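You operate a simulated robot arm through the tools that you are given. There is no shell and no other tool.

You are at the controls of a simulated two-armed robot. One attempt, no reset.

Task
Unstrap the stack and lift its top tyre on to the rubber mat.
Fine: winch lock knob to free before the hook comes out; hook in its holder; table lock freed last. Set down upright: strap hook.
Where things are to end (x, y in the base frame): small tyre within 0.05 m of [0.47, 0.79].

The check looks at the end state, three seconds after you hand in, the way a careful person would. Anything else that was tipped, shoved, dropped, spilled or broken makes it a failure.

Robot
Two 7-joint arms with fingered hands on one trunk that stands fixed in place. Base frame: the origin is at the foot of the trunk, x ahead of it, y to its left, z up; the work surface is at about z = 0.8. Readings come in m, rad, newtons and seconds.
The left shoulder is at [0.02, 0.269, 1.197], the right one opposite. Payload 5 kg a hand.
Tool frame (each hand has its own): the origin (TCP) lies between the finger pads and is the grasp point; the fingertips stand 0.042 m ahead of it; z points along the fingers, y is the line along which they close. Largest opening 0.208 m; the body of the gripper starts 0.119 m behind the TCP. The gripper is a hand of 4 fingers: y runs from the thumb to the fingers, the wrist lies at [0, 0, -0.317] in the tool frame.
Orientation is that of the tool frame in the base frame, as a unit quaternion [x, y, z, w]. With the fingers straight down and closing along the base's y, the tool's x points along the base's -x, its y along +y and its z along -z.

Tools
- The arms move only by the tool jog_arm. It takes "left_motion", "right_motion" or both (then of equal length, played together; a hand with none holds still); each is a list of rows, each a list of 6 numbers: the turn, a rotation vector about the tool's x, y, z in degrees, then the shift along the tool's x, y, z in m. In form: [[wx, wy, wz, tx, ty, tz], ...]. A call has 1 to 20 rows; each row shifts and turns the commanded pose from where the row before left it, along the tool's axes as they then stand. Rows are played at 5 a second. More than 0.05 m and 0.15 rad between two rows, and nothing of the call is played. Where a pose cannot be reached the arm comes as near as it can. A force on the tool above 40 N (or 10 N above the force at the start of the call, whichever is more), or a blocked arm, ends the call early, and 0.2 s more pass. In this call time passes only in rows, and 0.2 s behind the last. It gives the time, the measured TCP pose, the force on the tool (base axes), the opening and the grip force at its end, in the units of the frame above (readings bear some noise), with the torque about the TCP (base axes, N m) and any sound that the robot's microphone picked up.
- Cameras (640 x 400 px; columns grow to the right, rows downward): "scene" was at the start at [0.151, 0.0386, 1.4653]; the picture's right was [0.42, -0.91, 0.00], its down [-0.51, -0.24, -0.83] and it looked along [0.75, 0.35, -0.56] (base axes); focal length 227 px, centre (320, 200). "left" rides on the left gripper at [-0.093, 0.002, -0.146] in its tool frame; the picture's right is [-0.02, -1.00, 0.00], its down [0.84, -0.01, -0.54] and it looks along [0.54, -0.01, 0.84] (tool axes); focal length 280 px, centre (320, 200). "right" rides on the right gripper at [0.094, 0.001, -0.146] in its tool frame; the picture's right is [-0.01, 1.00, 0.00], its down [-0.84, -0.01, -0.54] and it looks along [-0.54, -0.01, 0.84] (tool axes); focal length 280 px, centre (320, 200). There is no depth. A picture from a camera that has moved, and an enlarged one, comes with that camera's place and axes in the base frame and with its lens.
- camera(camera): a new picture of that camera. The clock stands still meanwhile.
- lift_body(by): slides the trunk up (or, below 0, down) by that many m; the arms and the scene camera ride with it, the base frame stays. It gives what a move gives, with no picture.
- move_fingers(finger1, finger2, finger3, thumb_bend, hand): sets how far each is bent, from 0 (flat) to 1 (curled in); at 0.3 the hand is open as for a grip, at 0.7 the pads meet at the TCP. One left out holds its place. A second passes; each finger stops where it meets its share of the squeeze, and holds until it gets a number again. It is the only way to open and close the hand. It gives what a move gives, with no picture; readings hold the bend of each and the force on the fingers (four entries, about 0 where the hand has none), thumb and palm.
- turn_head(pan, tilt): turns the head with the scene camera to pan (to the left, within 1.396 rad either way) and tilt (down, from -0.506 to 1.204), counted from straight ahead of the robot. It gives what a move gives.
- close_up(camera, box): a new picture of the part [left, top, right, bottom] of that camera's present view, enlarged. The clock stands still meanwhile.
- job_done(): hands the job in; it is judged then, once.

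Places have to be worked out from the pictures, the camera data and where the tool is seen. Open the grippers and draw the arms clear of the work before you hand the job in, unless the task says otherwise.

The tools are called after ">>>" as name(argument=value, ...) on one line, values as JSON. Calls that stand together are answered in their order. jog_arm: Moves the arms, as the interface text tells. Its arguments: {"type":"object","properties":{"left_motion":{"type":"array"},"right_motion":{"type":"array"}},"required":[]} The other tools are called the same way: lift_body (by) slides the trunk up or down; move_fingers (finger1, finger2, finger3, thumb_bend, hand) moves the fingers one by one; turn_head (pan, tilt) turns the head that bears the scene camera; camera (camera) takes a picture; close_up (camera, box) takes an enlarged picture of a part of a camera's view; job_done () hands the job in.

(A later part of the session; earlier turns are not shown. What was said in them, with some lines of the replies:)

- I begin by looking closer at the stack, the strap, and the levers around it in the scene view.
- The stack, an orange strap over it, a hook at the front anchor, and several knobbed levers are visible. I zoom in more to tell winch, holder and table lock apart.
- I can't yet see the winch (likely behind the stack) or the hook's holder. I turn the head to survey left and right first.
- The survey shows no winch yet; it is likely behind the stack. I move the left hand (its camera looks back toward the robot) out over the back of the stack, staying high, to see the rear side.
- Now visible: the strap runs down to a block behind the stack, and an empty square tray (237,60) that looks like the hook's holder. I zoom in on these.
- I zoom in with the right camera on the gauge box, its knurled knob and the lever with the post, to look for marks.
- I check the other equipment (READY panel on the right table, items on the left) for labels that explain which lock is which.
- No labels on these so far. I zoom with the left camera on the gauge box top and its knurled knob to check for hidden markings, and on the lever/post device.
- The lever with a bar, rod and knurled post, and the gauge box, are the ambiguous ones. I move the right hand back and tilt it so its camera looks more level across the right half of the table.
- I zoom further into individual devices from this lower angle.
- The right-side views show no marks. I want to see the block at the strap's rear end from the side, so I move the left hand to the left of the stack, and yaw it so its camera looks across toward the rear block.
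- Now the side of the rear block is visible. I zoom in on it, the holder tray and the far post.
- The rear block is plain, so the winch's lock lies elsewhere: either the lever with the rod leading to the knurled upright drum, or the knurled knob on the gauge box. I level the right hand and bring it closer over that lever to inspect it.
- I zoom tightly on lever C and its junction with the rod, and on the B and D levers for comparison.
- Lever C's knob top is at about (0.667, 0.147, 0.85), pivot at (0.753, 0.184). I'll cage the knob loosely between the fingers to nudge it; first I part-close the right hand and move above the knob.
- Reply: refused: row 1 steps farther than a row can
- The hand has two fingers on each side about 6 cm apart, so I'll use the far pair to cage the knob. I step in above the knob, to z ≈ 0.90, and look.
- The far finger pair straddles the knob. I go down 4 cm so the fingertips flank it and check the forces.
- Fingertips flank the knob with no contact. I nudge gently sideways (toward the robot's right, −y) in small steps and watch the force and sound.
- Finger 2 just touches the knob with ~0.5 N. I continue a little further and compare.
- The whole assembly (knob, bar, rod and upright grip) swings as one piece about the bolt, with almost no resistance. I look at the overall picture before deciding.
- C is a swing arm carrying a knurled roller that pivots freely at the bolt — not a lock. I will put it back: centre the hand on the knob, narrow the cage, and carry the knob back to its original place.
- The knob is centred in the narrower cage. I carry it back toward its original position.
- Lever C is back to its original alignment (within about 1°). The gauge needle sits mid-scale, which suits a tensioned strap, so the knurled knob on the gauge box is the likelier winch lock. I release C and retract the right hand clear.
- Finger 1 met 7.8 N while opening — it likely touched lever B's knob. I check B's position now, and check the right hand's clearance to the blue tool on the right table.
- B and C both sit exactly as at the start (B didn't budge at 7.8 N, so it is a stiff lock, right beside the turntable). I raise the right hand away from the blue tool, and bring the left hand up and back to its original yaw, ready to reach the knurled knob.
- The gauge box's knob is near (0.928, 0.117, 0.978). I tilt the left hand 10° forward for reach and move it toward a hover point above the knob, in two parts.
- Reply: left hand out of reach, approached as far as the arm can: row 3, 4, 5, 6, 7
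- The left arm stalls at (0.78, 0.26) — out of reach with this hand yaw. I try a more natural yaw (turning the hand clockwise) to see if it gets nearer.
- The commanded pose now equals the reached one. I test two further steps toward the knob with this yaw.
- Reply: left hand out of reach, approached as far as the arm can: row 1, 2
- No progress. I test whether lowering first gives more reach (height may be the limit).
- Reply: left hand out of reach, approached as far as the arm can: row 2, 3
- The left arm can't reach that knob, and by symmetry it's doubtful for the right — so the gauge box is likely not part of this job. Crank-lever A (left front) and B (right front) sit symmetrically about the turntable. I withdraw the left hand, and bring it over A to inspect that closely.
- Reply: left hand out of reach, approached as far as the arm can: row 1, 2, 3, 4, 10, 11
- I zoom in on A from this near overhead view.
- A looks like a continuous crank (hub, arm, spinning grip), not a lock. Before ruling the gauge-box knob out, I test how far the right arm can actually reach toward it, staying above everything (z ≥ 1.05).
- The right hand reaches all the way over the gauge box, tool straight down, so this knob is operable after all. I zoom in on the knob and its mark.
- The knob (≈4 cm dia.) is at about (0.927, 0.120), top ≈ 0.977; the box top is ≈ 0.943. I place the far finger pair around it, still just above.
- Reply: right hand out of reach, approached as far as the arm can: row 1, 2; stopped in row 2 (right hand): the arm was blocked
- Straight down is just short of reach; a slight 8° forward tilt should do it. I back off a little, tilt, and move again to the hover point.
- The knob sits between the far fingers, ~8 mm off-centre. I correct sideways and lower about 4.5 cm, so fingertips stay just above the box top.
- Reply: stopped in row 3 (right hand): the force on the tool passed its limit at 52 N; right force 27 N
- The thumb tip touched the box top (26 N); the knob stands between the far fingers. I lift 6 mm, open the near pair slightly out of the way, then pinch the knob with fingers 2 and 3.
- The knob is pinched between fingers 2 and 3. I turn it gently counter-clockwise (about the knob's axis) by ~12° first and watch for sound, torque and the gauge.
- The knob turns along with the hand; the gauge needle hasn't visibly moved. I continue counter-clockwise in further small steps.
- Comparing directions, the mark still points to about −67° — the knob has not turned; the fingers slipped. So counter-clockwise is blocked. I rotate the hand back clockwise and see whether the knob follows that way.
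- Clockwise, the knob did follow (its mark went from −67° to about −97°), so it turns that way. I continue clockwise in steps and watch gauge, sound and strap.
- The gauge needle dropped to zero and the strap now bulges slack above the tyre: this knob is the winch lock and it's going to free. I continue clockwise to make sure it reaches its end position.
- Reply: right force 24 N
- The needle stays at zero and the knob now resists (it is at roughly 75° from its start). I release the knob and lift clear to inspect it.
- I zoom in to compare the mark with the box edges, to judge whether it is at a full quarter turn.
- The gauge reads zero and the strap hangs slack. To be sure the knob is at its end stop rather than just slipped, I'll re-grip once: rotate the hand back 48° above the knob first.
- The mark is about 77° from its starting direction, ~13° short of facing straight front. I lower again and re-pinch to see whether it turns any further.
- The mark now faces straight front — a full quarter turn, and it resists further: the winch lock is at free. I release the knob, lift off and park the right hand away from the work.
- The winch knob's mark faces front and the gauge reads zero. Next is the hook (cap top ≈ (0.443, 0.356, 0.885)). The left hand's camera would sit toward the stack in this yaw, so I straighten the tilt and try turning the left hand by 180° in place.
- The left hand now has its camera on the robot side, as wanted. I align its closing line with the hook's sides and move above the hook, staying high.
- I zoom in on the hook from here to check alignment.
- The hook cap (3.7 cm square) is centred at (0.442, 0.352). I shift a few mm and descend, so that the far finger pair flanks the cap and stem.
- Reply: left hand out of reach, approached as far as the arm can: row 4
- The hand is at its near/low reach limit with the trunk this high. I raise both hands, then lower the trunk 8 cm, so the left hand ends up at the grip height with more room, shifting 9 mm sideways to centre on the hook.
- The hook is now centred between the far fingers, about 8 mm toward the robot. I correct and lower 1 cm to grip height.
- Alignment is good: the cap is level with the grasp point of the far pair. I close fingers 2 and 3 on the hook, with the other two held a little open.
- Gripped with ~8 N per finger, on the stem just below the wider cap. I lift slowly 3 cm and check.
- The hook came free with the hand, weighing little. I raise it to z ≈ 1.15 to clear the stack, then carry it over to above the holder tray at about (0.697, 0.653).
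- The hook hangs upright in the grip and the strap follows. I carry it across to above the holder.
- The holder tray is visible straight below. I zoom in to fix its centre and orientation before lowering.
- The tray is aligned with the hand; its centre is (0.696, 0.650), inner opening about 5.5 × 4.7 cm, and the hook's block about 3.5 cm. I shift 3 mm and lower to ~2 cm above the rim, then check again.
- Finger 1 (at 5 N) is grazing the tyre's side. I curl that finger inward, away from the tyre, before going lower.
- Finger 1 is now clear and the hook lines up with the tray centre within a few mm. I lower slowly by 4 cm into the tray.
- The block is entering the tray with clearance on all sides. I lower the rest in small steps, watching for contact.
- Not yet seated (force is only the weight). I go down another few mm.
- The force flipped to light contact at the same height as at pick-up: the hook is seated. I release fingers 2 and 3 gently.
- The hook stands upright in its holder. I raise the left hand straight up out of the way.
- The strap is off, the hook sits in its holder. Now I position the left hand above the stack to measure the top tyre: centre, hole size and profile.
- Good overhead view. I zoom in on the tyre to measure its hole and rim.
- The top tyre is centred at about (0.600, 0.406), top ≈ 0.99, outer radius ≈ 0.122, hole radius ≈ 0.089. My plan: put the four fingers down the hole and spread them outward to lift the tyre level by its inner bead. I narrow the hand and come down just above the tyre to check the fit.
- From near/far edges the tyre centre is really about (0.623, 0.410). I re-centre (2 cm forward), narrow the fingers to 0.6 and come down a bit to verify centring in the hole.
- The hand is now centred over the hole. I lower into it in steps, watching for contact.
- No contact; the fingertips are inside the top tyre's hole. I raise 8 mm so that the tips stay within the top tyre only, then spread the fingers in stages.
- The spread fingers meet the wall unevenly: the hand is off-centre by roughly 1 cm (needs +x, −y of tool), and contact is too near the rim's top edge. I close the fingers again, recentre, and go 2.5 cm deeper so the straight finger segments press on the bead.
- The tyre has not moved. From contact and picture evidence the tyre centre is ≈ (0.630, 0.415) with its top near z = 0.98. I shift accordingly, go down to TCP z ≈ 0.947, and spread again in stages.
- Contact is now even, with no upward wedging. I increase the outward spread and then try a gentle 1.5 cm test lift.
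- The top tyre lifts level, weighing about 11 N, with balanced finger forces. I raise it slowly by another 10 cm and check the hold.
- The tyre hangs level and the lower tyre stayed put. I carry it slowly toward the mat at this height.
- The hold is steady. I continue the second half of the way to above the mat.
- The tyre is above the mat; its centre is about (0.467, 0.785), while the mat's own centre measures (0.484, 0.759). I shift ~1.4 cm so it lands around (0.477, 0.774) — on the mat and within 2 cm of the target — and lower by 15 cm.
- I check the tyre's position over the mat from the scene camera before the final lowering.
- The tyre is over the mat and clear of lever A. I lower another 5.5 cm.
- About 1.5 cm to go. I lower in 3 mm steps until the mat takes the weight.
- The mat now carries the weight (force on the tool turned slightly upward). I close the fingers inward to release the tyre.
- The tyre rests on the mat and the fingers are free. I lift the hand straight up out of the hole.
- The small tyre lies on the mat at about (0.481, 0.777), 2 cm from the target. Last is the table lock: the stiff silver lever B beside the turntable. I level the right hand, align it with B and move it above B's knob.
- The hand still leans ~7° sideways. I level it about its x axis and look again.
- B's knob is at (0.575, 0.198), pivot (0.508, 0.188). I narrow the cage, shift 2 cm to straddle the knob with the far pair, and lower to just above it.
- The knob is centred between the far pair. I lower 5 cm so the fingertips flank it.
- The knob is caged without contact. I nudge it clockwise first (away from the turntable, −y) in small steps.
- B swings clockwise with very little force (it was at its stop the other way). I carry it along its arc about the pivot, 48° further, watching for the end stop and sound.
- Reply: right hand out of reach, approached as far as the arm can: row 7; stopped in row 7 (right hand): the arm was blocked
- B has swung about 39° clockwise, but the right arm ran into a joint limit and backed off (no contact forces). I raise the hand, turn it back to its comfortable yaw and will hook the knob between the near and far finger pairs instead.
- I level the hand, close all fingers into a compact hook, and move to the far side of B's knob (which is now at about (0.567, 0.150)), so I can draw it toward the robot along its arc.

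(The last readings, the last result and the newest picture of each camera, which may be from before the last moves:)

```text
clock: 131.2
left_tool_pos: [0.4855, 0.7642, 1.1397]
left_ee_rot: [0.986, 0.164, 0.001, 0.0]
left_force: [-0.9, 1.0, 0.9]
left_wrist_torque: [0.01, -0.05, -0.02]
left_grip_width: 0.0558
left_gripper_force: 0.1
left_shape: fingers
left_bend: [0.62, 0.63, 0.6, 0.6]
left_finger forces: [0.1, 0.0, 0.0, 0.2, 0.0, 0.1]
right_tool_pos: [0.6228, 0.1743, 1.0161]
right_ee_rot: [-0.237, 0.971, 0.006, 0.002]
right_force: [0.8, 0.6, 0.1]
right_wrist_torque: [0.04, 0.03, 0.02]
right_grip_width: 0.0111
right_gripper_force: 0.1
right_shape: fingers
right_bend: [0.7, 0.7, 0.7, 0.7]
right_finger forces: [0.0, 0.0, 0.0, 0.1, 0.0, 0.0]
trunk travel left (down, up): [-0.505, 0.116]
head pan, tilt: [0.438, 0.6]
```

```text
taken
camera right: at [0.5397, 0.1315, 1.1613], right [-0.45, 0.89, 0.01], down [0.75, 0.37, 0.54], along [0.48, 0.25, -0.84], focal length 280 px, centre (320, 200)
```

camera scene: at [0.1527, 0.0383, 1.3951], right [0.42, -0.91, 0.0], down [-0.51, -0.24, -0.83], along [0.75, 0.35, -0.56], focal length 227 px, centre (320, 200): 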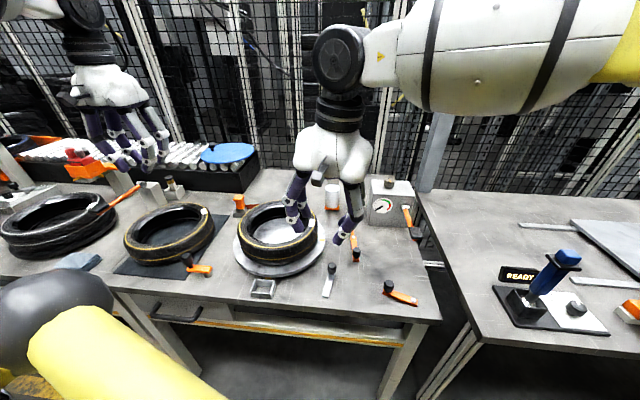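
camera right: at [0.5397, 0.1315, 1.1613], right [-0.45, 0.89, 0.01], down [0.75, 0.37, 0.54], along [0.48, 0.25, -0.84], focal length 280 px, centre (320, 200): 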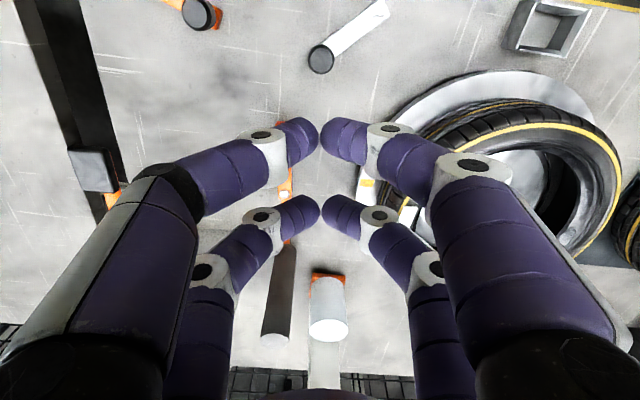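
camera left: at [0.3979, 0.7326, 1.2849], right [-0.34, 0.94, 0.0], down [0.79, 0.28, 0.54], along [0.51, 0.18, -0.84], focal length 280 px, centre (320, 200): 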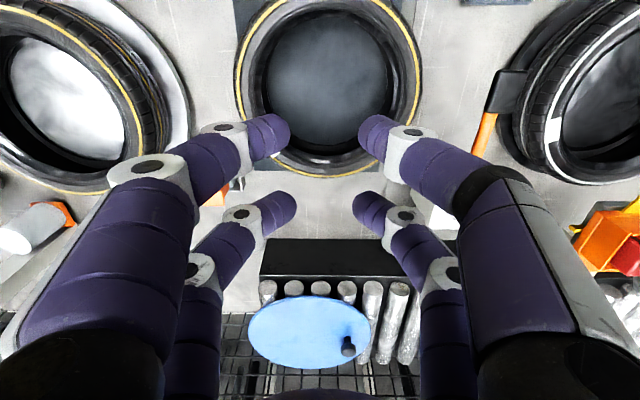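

C's knob would be close under a finger in this yaw. I rotate the hook 17° and reposition so that it's clear of C, then check.

>>> jog_arm(right_motion=[[0, 0, -8.4, 0, 0, 0], [0, 0, -8.4, 0, 0, 0], [0, 0, 0, -0.0045, 0.0216, 0]])

>>> camera(camera="right")

```text
clock: 132.0
left_tool_pos: [0.4843, 0.7659, 1.1381]
left_ee_rot: [0.986, 0.165, 0.001, 0.001]
left_force: [-0.9, 1.2, -0.6]
left_wrist_torque: [-0.19, -0.05, 0.01]
left_grip_width: 0.0557
left_gripper_force: 0.0
left_shape: fingers
left_bend: [0.62, 0.63, 0.6, 0.6]
left_finger forces: [0.0, 0.0, 0.0, 0.0, 0.0, 0.0]
right_tool_pos: [0.6043, 0.1982, 1.0099]
right_ee_rot: [-0.382, 0.924, 0.001, 0.001]
right_force: [-0.4, 0.7, 0.0]
right_wrist_torque: [-0.13, -0.04, 0.0]
right_grip_width: 0.011
right_gripper_force: 0.0
right_shape: fingers
right_bend: [0.7, 0.7, 0.7, 0.7]
right_finger forces: [0.1, 0.0, 0.1, 0.1, 0.0, 0.1]
trunk travel left (down, up): [-0.505, 0.116]
head pan, tilt: [0.438, 0.6]
```

```text
taken
camera right: at [0.5389, 0.1325, 1.1548], right [-0.7, 0.72, 0.0], down [0.61, 0.58, 0.54], along [0.39, 0.38, -0.84], focal length 280 px, centre (320, 200)
```

right: 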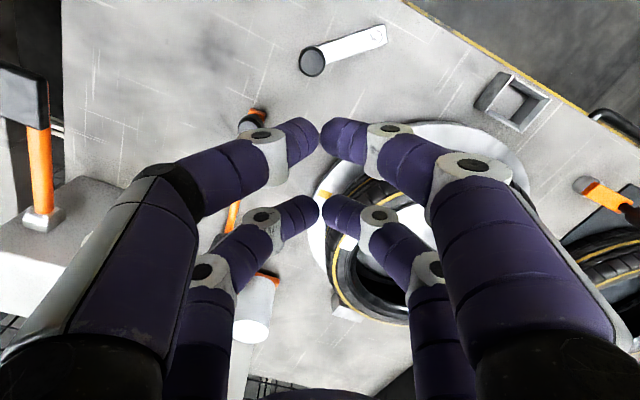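

Clear of C now. I fine-adjust 6 mm and lower to the knob's level.

>>> jog_arm(right_motion=[[0, 0, 0, -0.002, -0.006, 0.03], [0, 0, 0, 0, 0, 0.035], [0, 0, 0, 0, 0, 0.035], [0, 0, 0, 0, 0, 0.032]])

>>> camera(camera="right")

>>> close_up(camera="scene", box=[270, 190, 410, 310])

```text
clock: 133.0
left_tool_pos: [0.4872, 0.7647, 1.1395]
left_ee_rot: [0.986, 0.164, 0.002, 0.0]
left_force: [0.6, 0.0, 0.1]
left_wrist_torque: [-0.01, 0.01, 0.0]
left_grip_width: 0.0558
left_gripper_force: 0.1
left_shape: fingers
left_bend: [0.62, 0.63, 0.6, 0.6]
left_finger forces: [0.0, 0.0, 0.0, 0.0, 0.1, 0.0]
right_tool_pos: [0.6104, 0.1941, 0.8783]
right_ee_rot: [-0.38, 0.925, 0.002, 0.001]
right_force: [1.1, -0.9, 0.5]
right_wrist_torque: [0.07, 0.08, 0.01]
right_grip_width: 0.0108
right_gripper_force: 0.0
right_shape: fingers
right_bend: [0.7, 0.7, 0.7, 0.7]
right_finger forces: [0.1, 0.1, 0.0, 0.0, 0.0, 0.0]
trunk travel left (down, up): [-0.505, 0.116]
head pan, tilt: [0.438, 0.6]
```

```text
taken
camera right: at [0.544, 0.1287, 1.0239], right [-0.69, 0.72, 0.0], down [0.61, 0.58, 0.54], along [0.39, 0.38, -0.84], focal length 280 px, centre (320, 200)
```

right: 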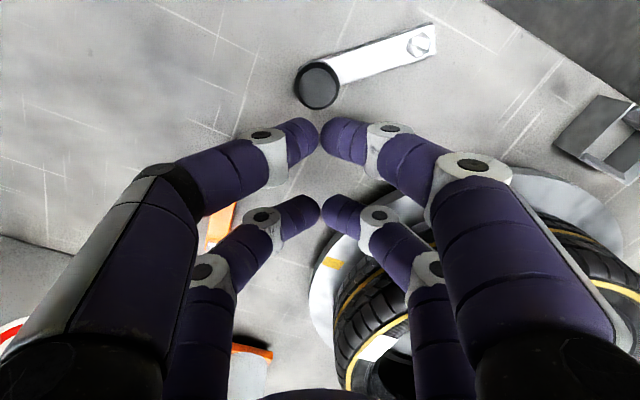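

```text
3.33 times, centred on (340, 250) of scene
camera zoom: at [0.1529, 0.0384, 1.395], right [0.42, -0.91, 0.0], down [-0.51, -0.24, -0.82], along [0.75, 0.35, -0.57], focal length 758 px, centre (253, 33)
```

zoom: 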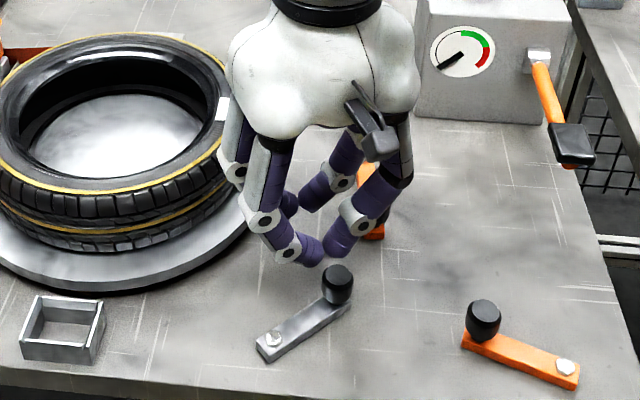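

The closed fingertips sit just behind the knob. I draw it along the arc toward the robot in small steps.

>>> jog_arm(right_motion=[[0, 0, 0, 0.0062, -0.001, 0], [0, 0, 0, 0.0062, -0.001, 0], [0, 0, 0, 0.0062, 0.0, 0], [0, 0, 0, 0.0062, 0.001, 0], [0, 0, 0, 0.0062, 0.002, 0], [0, 0, 0, 0.0062, 0.002, 0], [0, 0, 0, 0.0062, 0.003, 0]])

>>> camera(camera="right")

>>> close_up(camera="scene", box=[270, 190, 410, 310])

```text
clock: 134.6
left_tool_pos: [0.4862, 0.7653, 1.1381]
left_ee_rot: [0.986, 0.164, 0.001, 0.0]
left_force: [-0.4, 1.2, 0.7]
left_wrist_torque: [-0.02, -0.01, 0.0]
left_grip_width: 0.0552
left_gripper_force: 0.1
left_shape: fingers
left_bend: [0.62, 0.63, 0.6, 0.6]
left_finger forces: [0.1, 0.0, 0.0, 0.1, 0.1, 0.1]
right_tool_pos: [0.5799, 0.1678, 0.8795]
right_ee_rot: [-0.381, 0.925, 0.003, 0.003]
right_force: [20.2, 12.7, 6.2]
right_wrist_torque: [0.23, -0.6, 0.45]
right_grip_width: 0.0142
right_gripper_force: 12.1
right_shape: fingers
right_bend: [0.7, 0.7, 0.7, 0.69]
right_finger forces: [0.0, 0.0, 0.0, 0.1, 25.0, 0.0]
trunk travel left (down, up): [-0.505, 0.116]
head pan, tilt: [0.438, 0.6]
```

```text
taken
camera right: at [0.5132, 0.1029, 1.0248], right [-0.69, 0.72, 0.0], down [0.6, 0.58, 0.55], along [0.39, 0.38, -0.84], focal length 280 px, centre (320, 200)
```

right: 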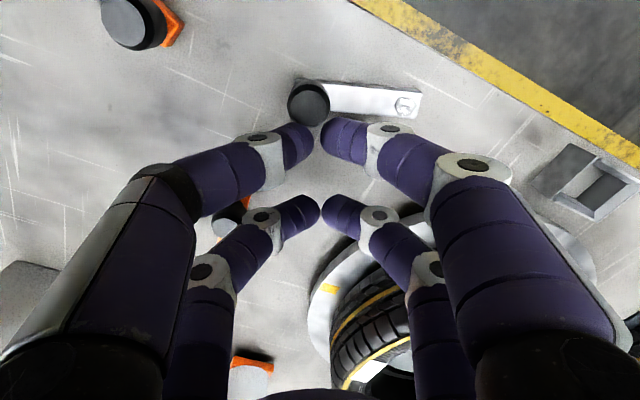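

```text
3.33 times, centred on (340, 250) of scene
camera zoom: at [0.1535, 0.0392, 1.3951], right [0.42, -0.91, 0.0], down [-0.51, -0.24, -0.82], along [0.75, 0.35, -0.57], focal length 758 px, centre (253, 33)
```

zoom: 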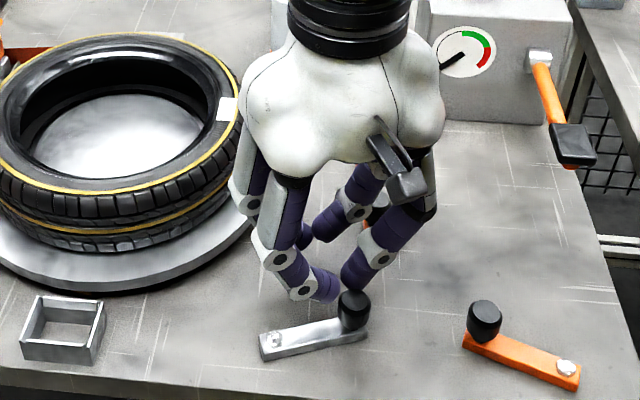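

The lever now resists with 24 N exactly along its direction of travel: it's at its end stop, about 60° from where it stood. I back the fingers off the knob, lift, and look at it.

>>> jog_arm(right_motion=[[0, 0, 0, -0.008, 0, 0], [0, 0, 0, -0.004, 0, -0.02], [0, 0, 0, 0, 0, -0.035], [0, 0, 0, 0, 0, -0.04], [0, 0, 0, 0, 0, -0.04]])

>>> camera(camera="right")

>>> close_up(camera="scene", box=[220, 170, 430, 320])

```text
clock: 135.8
left_tool_pos: [0.4863, 0.7644, 1.1408]
left_ee_rot: [0.987, 0.164, 0.003, 0.0]
left_force: [-0.7, -0.8, 0.0]
left_wrist_torque: [0.01, -0.04, -0.01]
left_grip_width: 0.0558
left_gripper_force: 0.0
left_shape: fingers
left_bend: [0.62, 0.63, 0.6, 0.6]
left_finger forces: [0.1, 0.0, 0.1, 0.0, 0.0, 0.0]
right_tool_pos: [0.5838, 0.1758, 1.0123]
right_ee_rot: [-0.381, 0.924, 0.002, 0.0]
right_force: [-0.8, 0.3, -0.1]
right_wrist_torque: [0.02, -0.06, 0.01]
right_grip_width: 0.011
right_gripper_force: 0.0
right_shape: fingers
right_bend: [0.7, 0.7, 0.7, 0.7]
right_finger forces: [0.0, 0.0, 0.0, 0.0, 0.0, 0.0]
trunk travel left (down, up): [-0.505, 0.116]
head pan, tilt: [0.438, 0.6]
```

```text
taken
camera right: at [0.5169, 0.1108, 1.1581], right [-0.69, 0.72, 0.0], down [0.61, 0.58, 0.54], along [0.39, 0.38, -0.84], focal length 280 px, centre (320, 200)
```

right: 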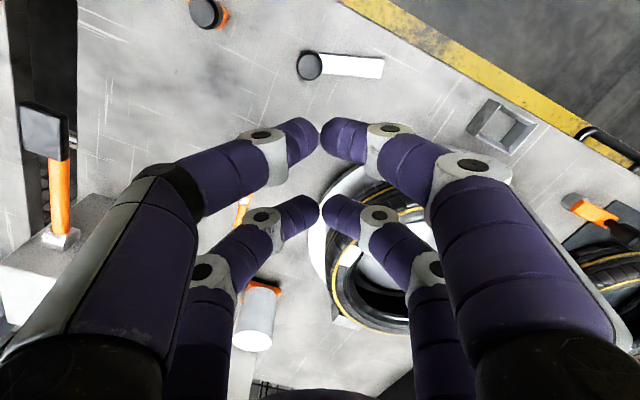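

```text
2.67 times, centred on (325, 245) of scene
camera zoom: at [0.1523, 0.0385, 1.3952], right [0.42, -0.91, 0.0], down [-0.51, -0.24, -0.83], along [0.75, 0.35, -0.56], focal length 606 px, centre (307, 80)
```

zoom: 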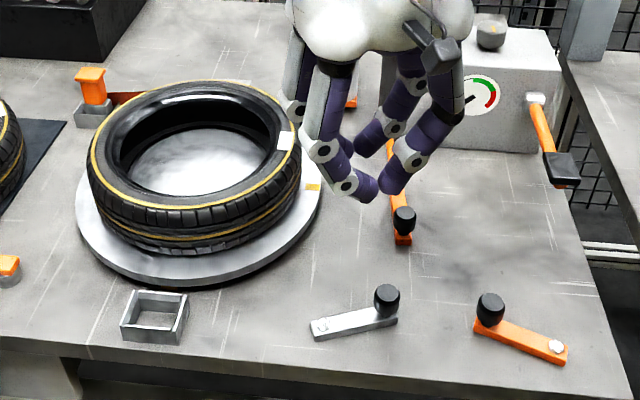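

B stays put at its new end position. All the work is done: I now draw both arms up and back clear of the table.

>>> jog_arm(left_motion=[[0, 0, 0, 0, 0, -0.04], [0, 0, 0, 0, 0, -0.04], [0, 0, 0, 0, 0, -0.03], [0, 0, 0, -0.0265, 0.026, 0], [0, 0, 0, -0.0265, 0.026, 0], [0, 0, 0, -0.0265, 0.026, 0], [0, 0, 0, -0.0265, 0.026, 0], [0, 0, 0, -0.0265, 0.026, 0], [0, 0, 0, -0.0265, 0.026, 0]], right_motion=[[0, 0, 0, 0, 0, -0.04], [0, 0, 0, 0, 0, -0.04], [0, 0, 0, 0.036, -0.015, -0.01], [0, 0, 0, 0.036, -0.015, -0.01], [0, 0, 0, 0.036, -0.015, -0.01], [0, 0, 0, 0.036, -0.015, -0.01], [0, 0, 0, 0.036, -0.015, -0.01], [0, 0, 0, 0.036, -0.015, -0.01], [0, 0, 0, 0.036, -0.015, -0.01]])

>>> camera(camera="scene")

>>> camera(camera="left")

>>> camera(camera="right")

```text
clock: 137.8
left_tool_pos: [0.3852, 0.5645, 1.25]
left_ee_rot: [0.986, 0.164, 0.002, -0.001]
left_force: [-0.6, -1.6, 1.1]
left_wrist_torque: [0.2, -0.04, 0.06]
left_grip_width: 0.0556
left_gripper_force: 0.1
left_shape: fingers
left_bend: [0.62, 0.63, 0.6, 0.6]
left_finger forces: [0.1, 0.0, 0.0, 0.0, 0.0, 0.1]
right_tool_pos: [0.4818, -0.081, 1.1627]
right_ee_rot: [-0.381, 0.925, 0.002, 0.001]
right_force: [-0.5, -1.3, 1.0]
right_wrist_torque: [0.18, -0.06, 0.0]
right_grip_width: 0.011
right_gripper_force: 0.1
right_shape: fingers
right_bend: [0.7, 0.7, 0.7, 0.7]
right_finger forces: [0.0, 0.0, 0.1, 0.2, 0.1, 0.0]
trunk travel left (down, up): [-0.505, 0.116]
head pan, tilt: [0.438, 0.6]
```

```text
taken
camera scene: at [0.1522, 0.0367, 1.3953], right [0.42, -0.91, 0.0], down [-0.51, -0.24, -0.83], along [0.75, 0.35, -0.56], focal length 227 px, centre (320, 200)
```

scene: 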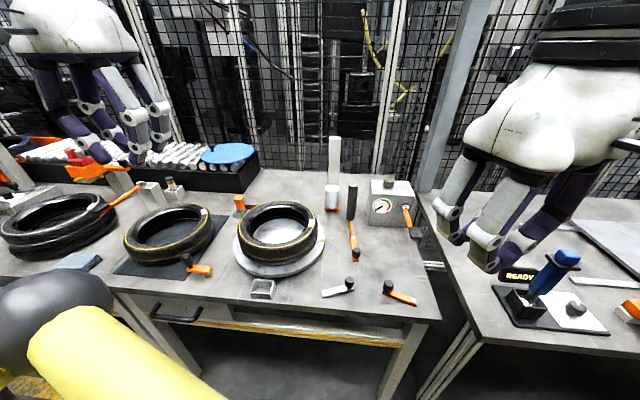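

```text
taken
camera left: at [0.2975, 0.5327, 1.3936], right [-0.34, 0.94, 0.0], down [0.79, 0.28, 0.54], along [0.51, 0.19, -0.84], focal length 280 px, centre (320, 200)
```

left: 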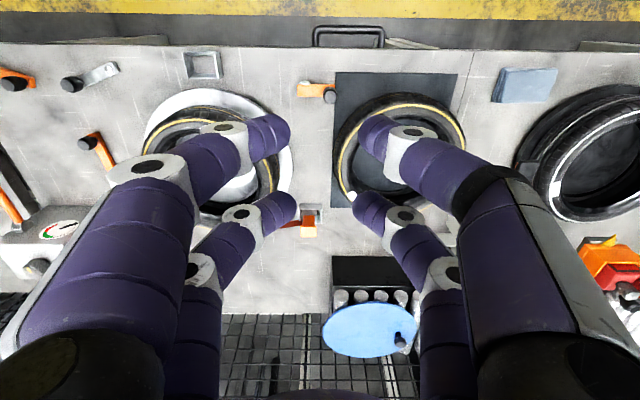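

```text
taken
camera right: at [0.4154, -0.1458, 1.3077], right [-0.69, 0.72, 0.0], down [0.61, 0.58, 0.54], along [0.39, 0.38, -0.84], focal length 280 px, centre (320, 200)
```

right: 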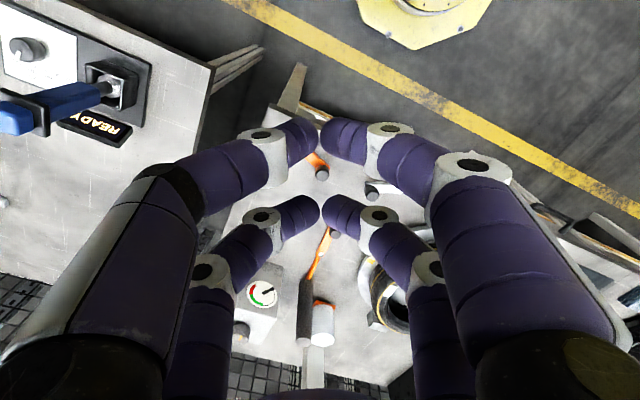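

I open both hands and raise the trunk back to its original height, then verify the end state closely.

>>> move_fingers(hand="left", finger1=0.3, finger2=0.3, finger3=0.3, thumb_bend=0.3)

>>> move_fingers(hand="right", finger1=0.3, finger2=0.3, finger3=0.3, thumb_bend=0.3)

>>> lift_body(by=0.07)

>>> camera(camera="left")

>>> close_up(camera="scene", box=[90, 170, 270, 300])

>>> close_up(camera="scene", box=[220, 170, 430, 330])

```text
clock: 138.8
left_tool_pos: [0.3862, 0.5674, 1.2484]
left_ee_rot: [0.986, 0.164, 0.001, 0.0]
left_force: [0.7, 0.1, -0.2]
left_wrist_torque: [-0.04, -0.03, 0.03]
left_grip_width: 0.2182
left_gripper_force: 0.0
left_shape: fingers
left_bend: [0.3, 0.3, 0.3, 0.3]
left_finger forces: [0.0, 0.0, 0.1, 0.1, 0.0, 0.1]
right_tool_pos: [0.4821, -0.0785, 1.1617]
right_ee_rot: [-0.382, 0.924, 0.002, 0.0]
right_force: [-0.2, 1.0, 0.2]
right_wrist_torque: [-0.08, 0.04, 0.01]
right_grip_width: 0.0109
right_gripper_force: 0.1
right_shape: fingers
right_bend: [0.7, 0.7, 0.7, 0.7]
right_finger forces: [0.0, 0.0, 0.1, 0.0, 0.0, 0.0]
trunk travel left (down, up): [-0.505, 0.116]
head pan, tilt: [0.438, 0.6]
```

```text
clock: 139.8
left_tool_pos: [0.3866, 0.5669, 1.2487]
left_ee_rot: [0.987, 0.164, 0.002, 0.0]
left_force: [-0.1, -1.5, 0.3]
left_wrist_torque: [0.01, 0.0, 0.0]
left_grip_width: 0.2183
left_gripper_force: 0.0
left_shape: fingers
left_bend: [0.3, 0.3, 0.3, 0.3]
left_finger forces: [0.0, 0.1, 0.0, 0.0, 0.0, 0.0]
right_tool_pos: [0.4828, -0.0787, 1.1623]
right_ee_rot: [-0.381, 0.925, 0.002, 0.001]
right_force: [-0.6, 0.6, 0.2]
right_wrist_torque: [0.0, 0.04, -0.03]
right_grip_width: 0.2182
right_gripper_force: 0.0
right_shape: fingers
right_bend: [0.3, 0.3, 0.3, 0.3]
right_finger forces: [0.1, 0.0, 0.1, 0.1, 0.0, 0.1]
trunk travel left (down, up): [-0.505, 0.116]
head pan, tilt: [0.438, 0.6]
```

```text
clock: 140.9
left_tool_pos: [0.3859, 0.5659, 1.3183]
left_ee_rot: [0.986, 0.165, 0.001, -0.001]
left_force: [0.5, -0.8, -1.1]
left_wrist_torque: [-0.01, 0.02, -0.01]
left_grip_width: 0.2182
left_gripper_force: 0.0
left_shape: fingers
left_bend: [0.3, 0.3, 0.3, 0.3]
left_finger forces: [0.0, 0.0, 0.0, 0.0, 0.0, 0.0]
right_tool_pos: [0.481, -0.0778, 1.2315]
right_ee_rot: [-0.381, 0.924, 0.002, 0.0]
right_force: [0.0, -0.3, 0.1]
right_wrist_torque: [-0.01, 0.05, 0.0]
right_grip_width: 0.2179
right_gripper_force: 0.1
right_shape: fingers
right_bend: [0.3, 0.3, 0.3, 0.3]
right_finger forces: [0.0, 0.0, 0.0, 0.0, 0.0, 0.0]
trunk travel left (down, up): [-0.575, 0.046]
head pan, tilt: [0.438, 0.6]
```

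```text
taken
camera left: at [0.2987, 0.5339, 1.4629], right [-0.34, 0.94, 0.0], down [0.79, 0.28, 0.54], along [0.51, 0.18, -0.84], focal length 280 px, centre (320, 200)
```

left: 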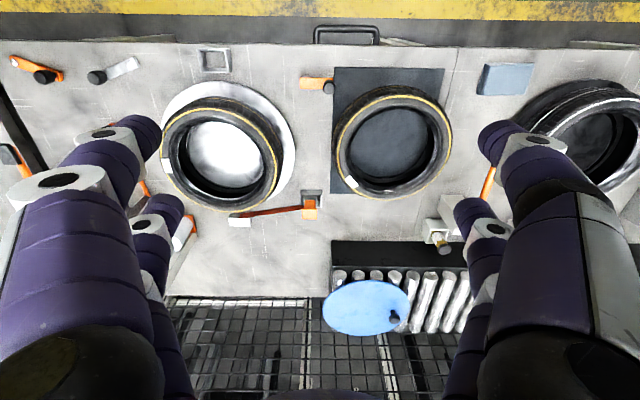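

```text
3.08 times, centred on (180, 235) of scene
camera zoom: at [0.1516, 0.0387, 1.465], right [0.42, -0.91, 0.0], down [-0.51, -0.24, -0.82], along [0.75, 0.35, -0.57], focal length 700 px, centre (751, 92)
```

zoom: 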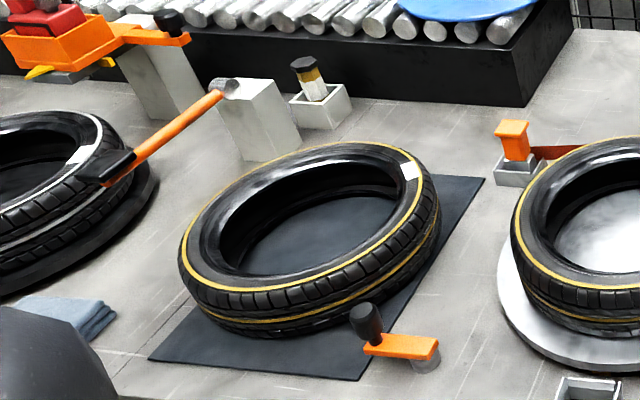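

```text
2.50 times, centred on (325, 250) of scene
camera zoom: at [0.1516, 0.0387, 1.465], right [0.42, -0.91, 0.0], down [-0.51, -0.24, -0.82], along [0.75, 0.35, -0.57], focal length 568 px, centre (308, 75)
```

zoom: 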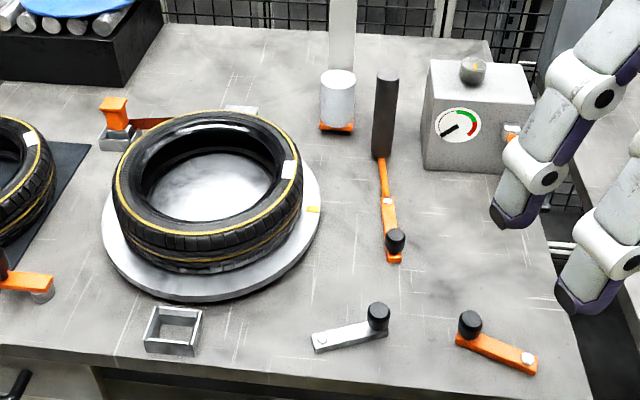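

The tyre lies flat on the mat, centre ≈ (0.47–0.48, 0.77–0.78). I compare C, D and the box with the very first pictures from the same viewpoint, and check the hook once more.

>>> close_up(camera="scene", box=[310, 180, 440, 330])

>>> close_up(camera="left", box=[210, 160, 350, 260])

>>> close_up(camera="left", box=[140, 30, 480, 240])

```text
2.67 times, centred on (375, 255) of scene
camera zoom: at [0.1516, 0.0387, 1.465], right [0.42, -0.91, 0.0], down [-0.51, -0.24, -0.82], along [0.75, 0.35, -0.57], focal length 606 px, centre (173, 53)
```

zoom: 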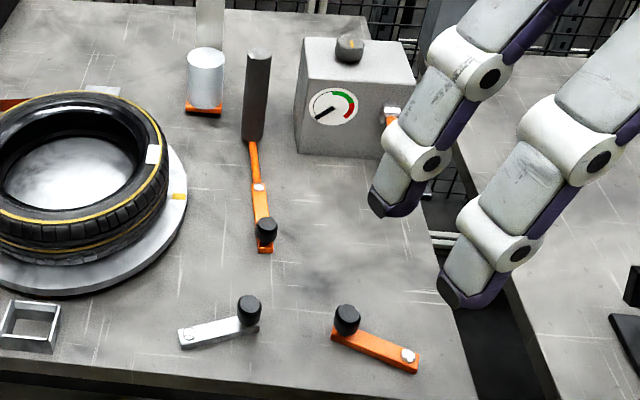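

```text
4.00 times, centred on (280, 210) of left
camera zoom: at [0.2987, 0.5339, 1.4629], right [-0.34, 0.94, 0.0], down [0.79, 0.28, 0.54], along [0.51, 0.18, -0.84], focal length 1122 px, centre (480, 160)
```

zoom: 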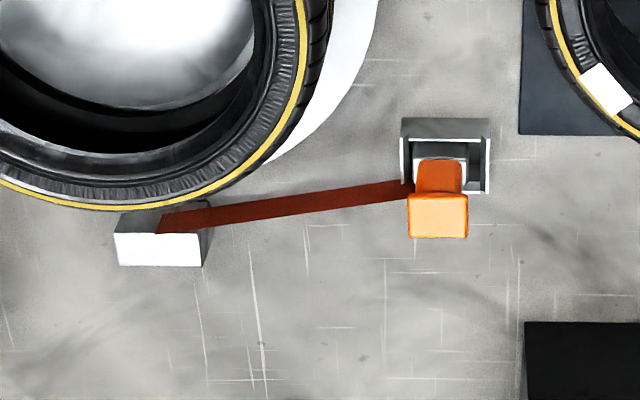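

```text
1.88 times, centred on (310, 135) of left
camera zoom: at [0.2987, 0.5339, 1.4629], right [-0.34, 0.94, 0.0], down [0.79, 0.28, 0.54], along [0.51, 0.18, -0.84], focal length 528 px, centre (339, 322)
```

zoom: 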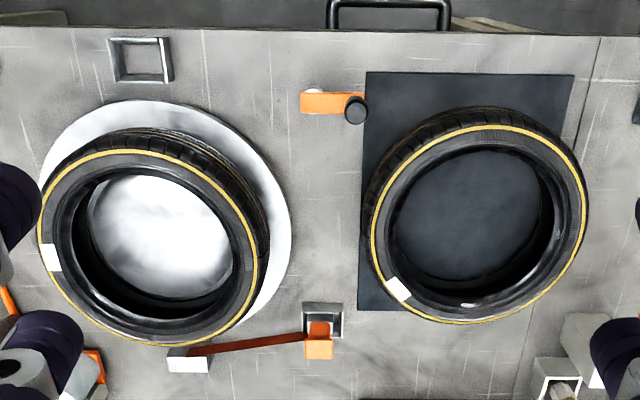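

C, D and the other fittings stand exactly as at the start. The hook is upright in its holder, the winch knob is at free, the small tyre is flat on the mat, the lower tyre is in place, and the table lock was moved last. Both hands are open and clear, so I hand the job in.

>>> job_done()

```text
The job is handed in.
```

I unstrapped the stack, set its top tyre on the rubber mat and handed the job in. One point is unproven: that the silver lever I freed is the table lock.

- **Winch:** I turned the knurled knob on the gauge box a quarter turn, to its stop, before touching the hook. The gauge dropped to zero and the strap went slack.
- **Hook:** It stands upright in the empty tray behind the stack on the left, with the strap lying flat on the table.
- **Small tyre:** It lies flat on the mat, centred at about (0.47–0.48, 0.77–0.78). That is roughly 2 cm from the target, inside the 5 cm allowed. It is about as wide as the mat, so an edge may overhang slightly.
- **Table lock:** Last, I swung the silver lever beside the turntable about 60° to its end stop. No label marks it as the table lock. I picked it because it sits next to the turntable, and I did not check that the table now turns.

While looking for the winch lock I moved a swing arm with a roller and put it back to within about 1°. A finger brushed a tyre in the stack lightly as I set the hook in its holder. In the last pictures the other levers and the lower tyre look as they did at the start.

Both hands are open and raised clear of the work.
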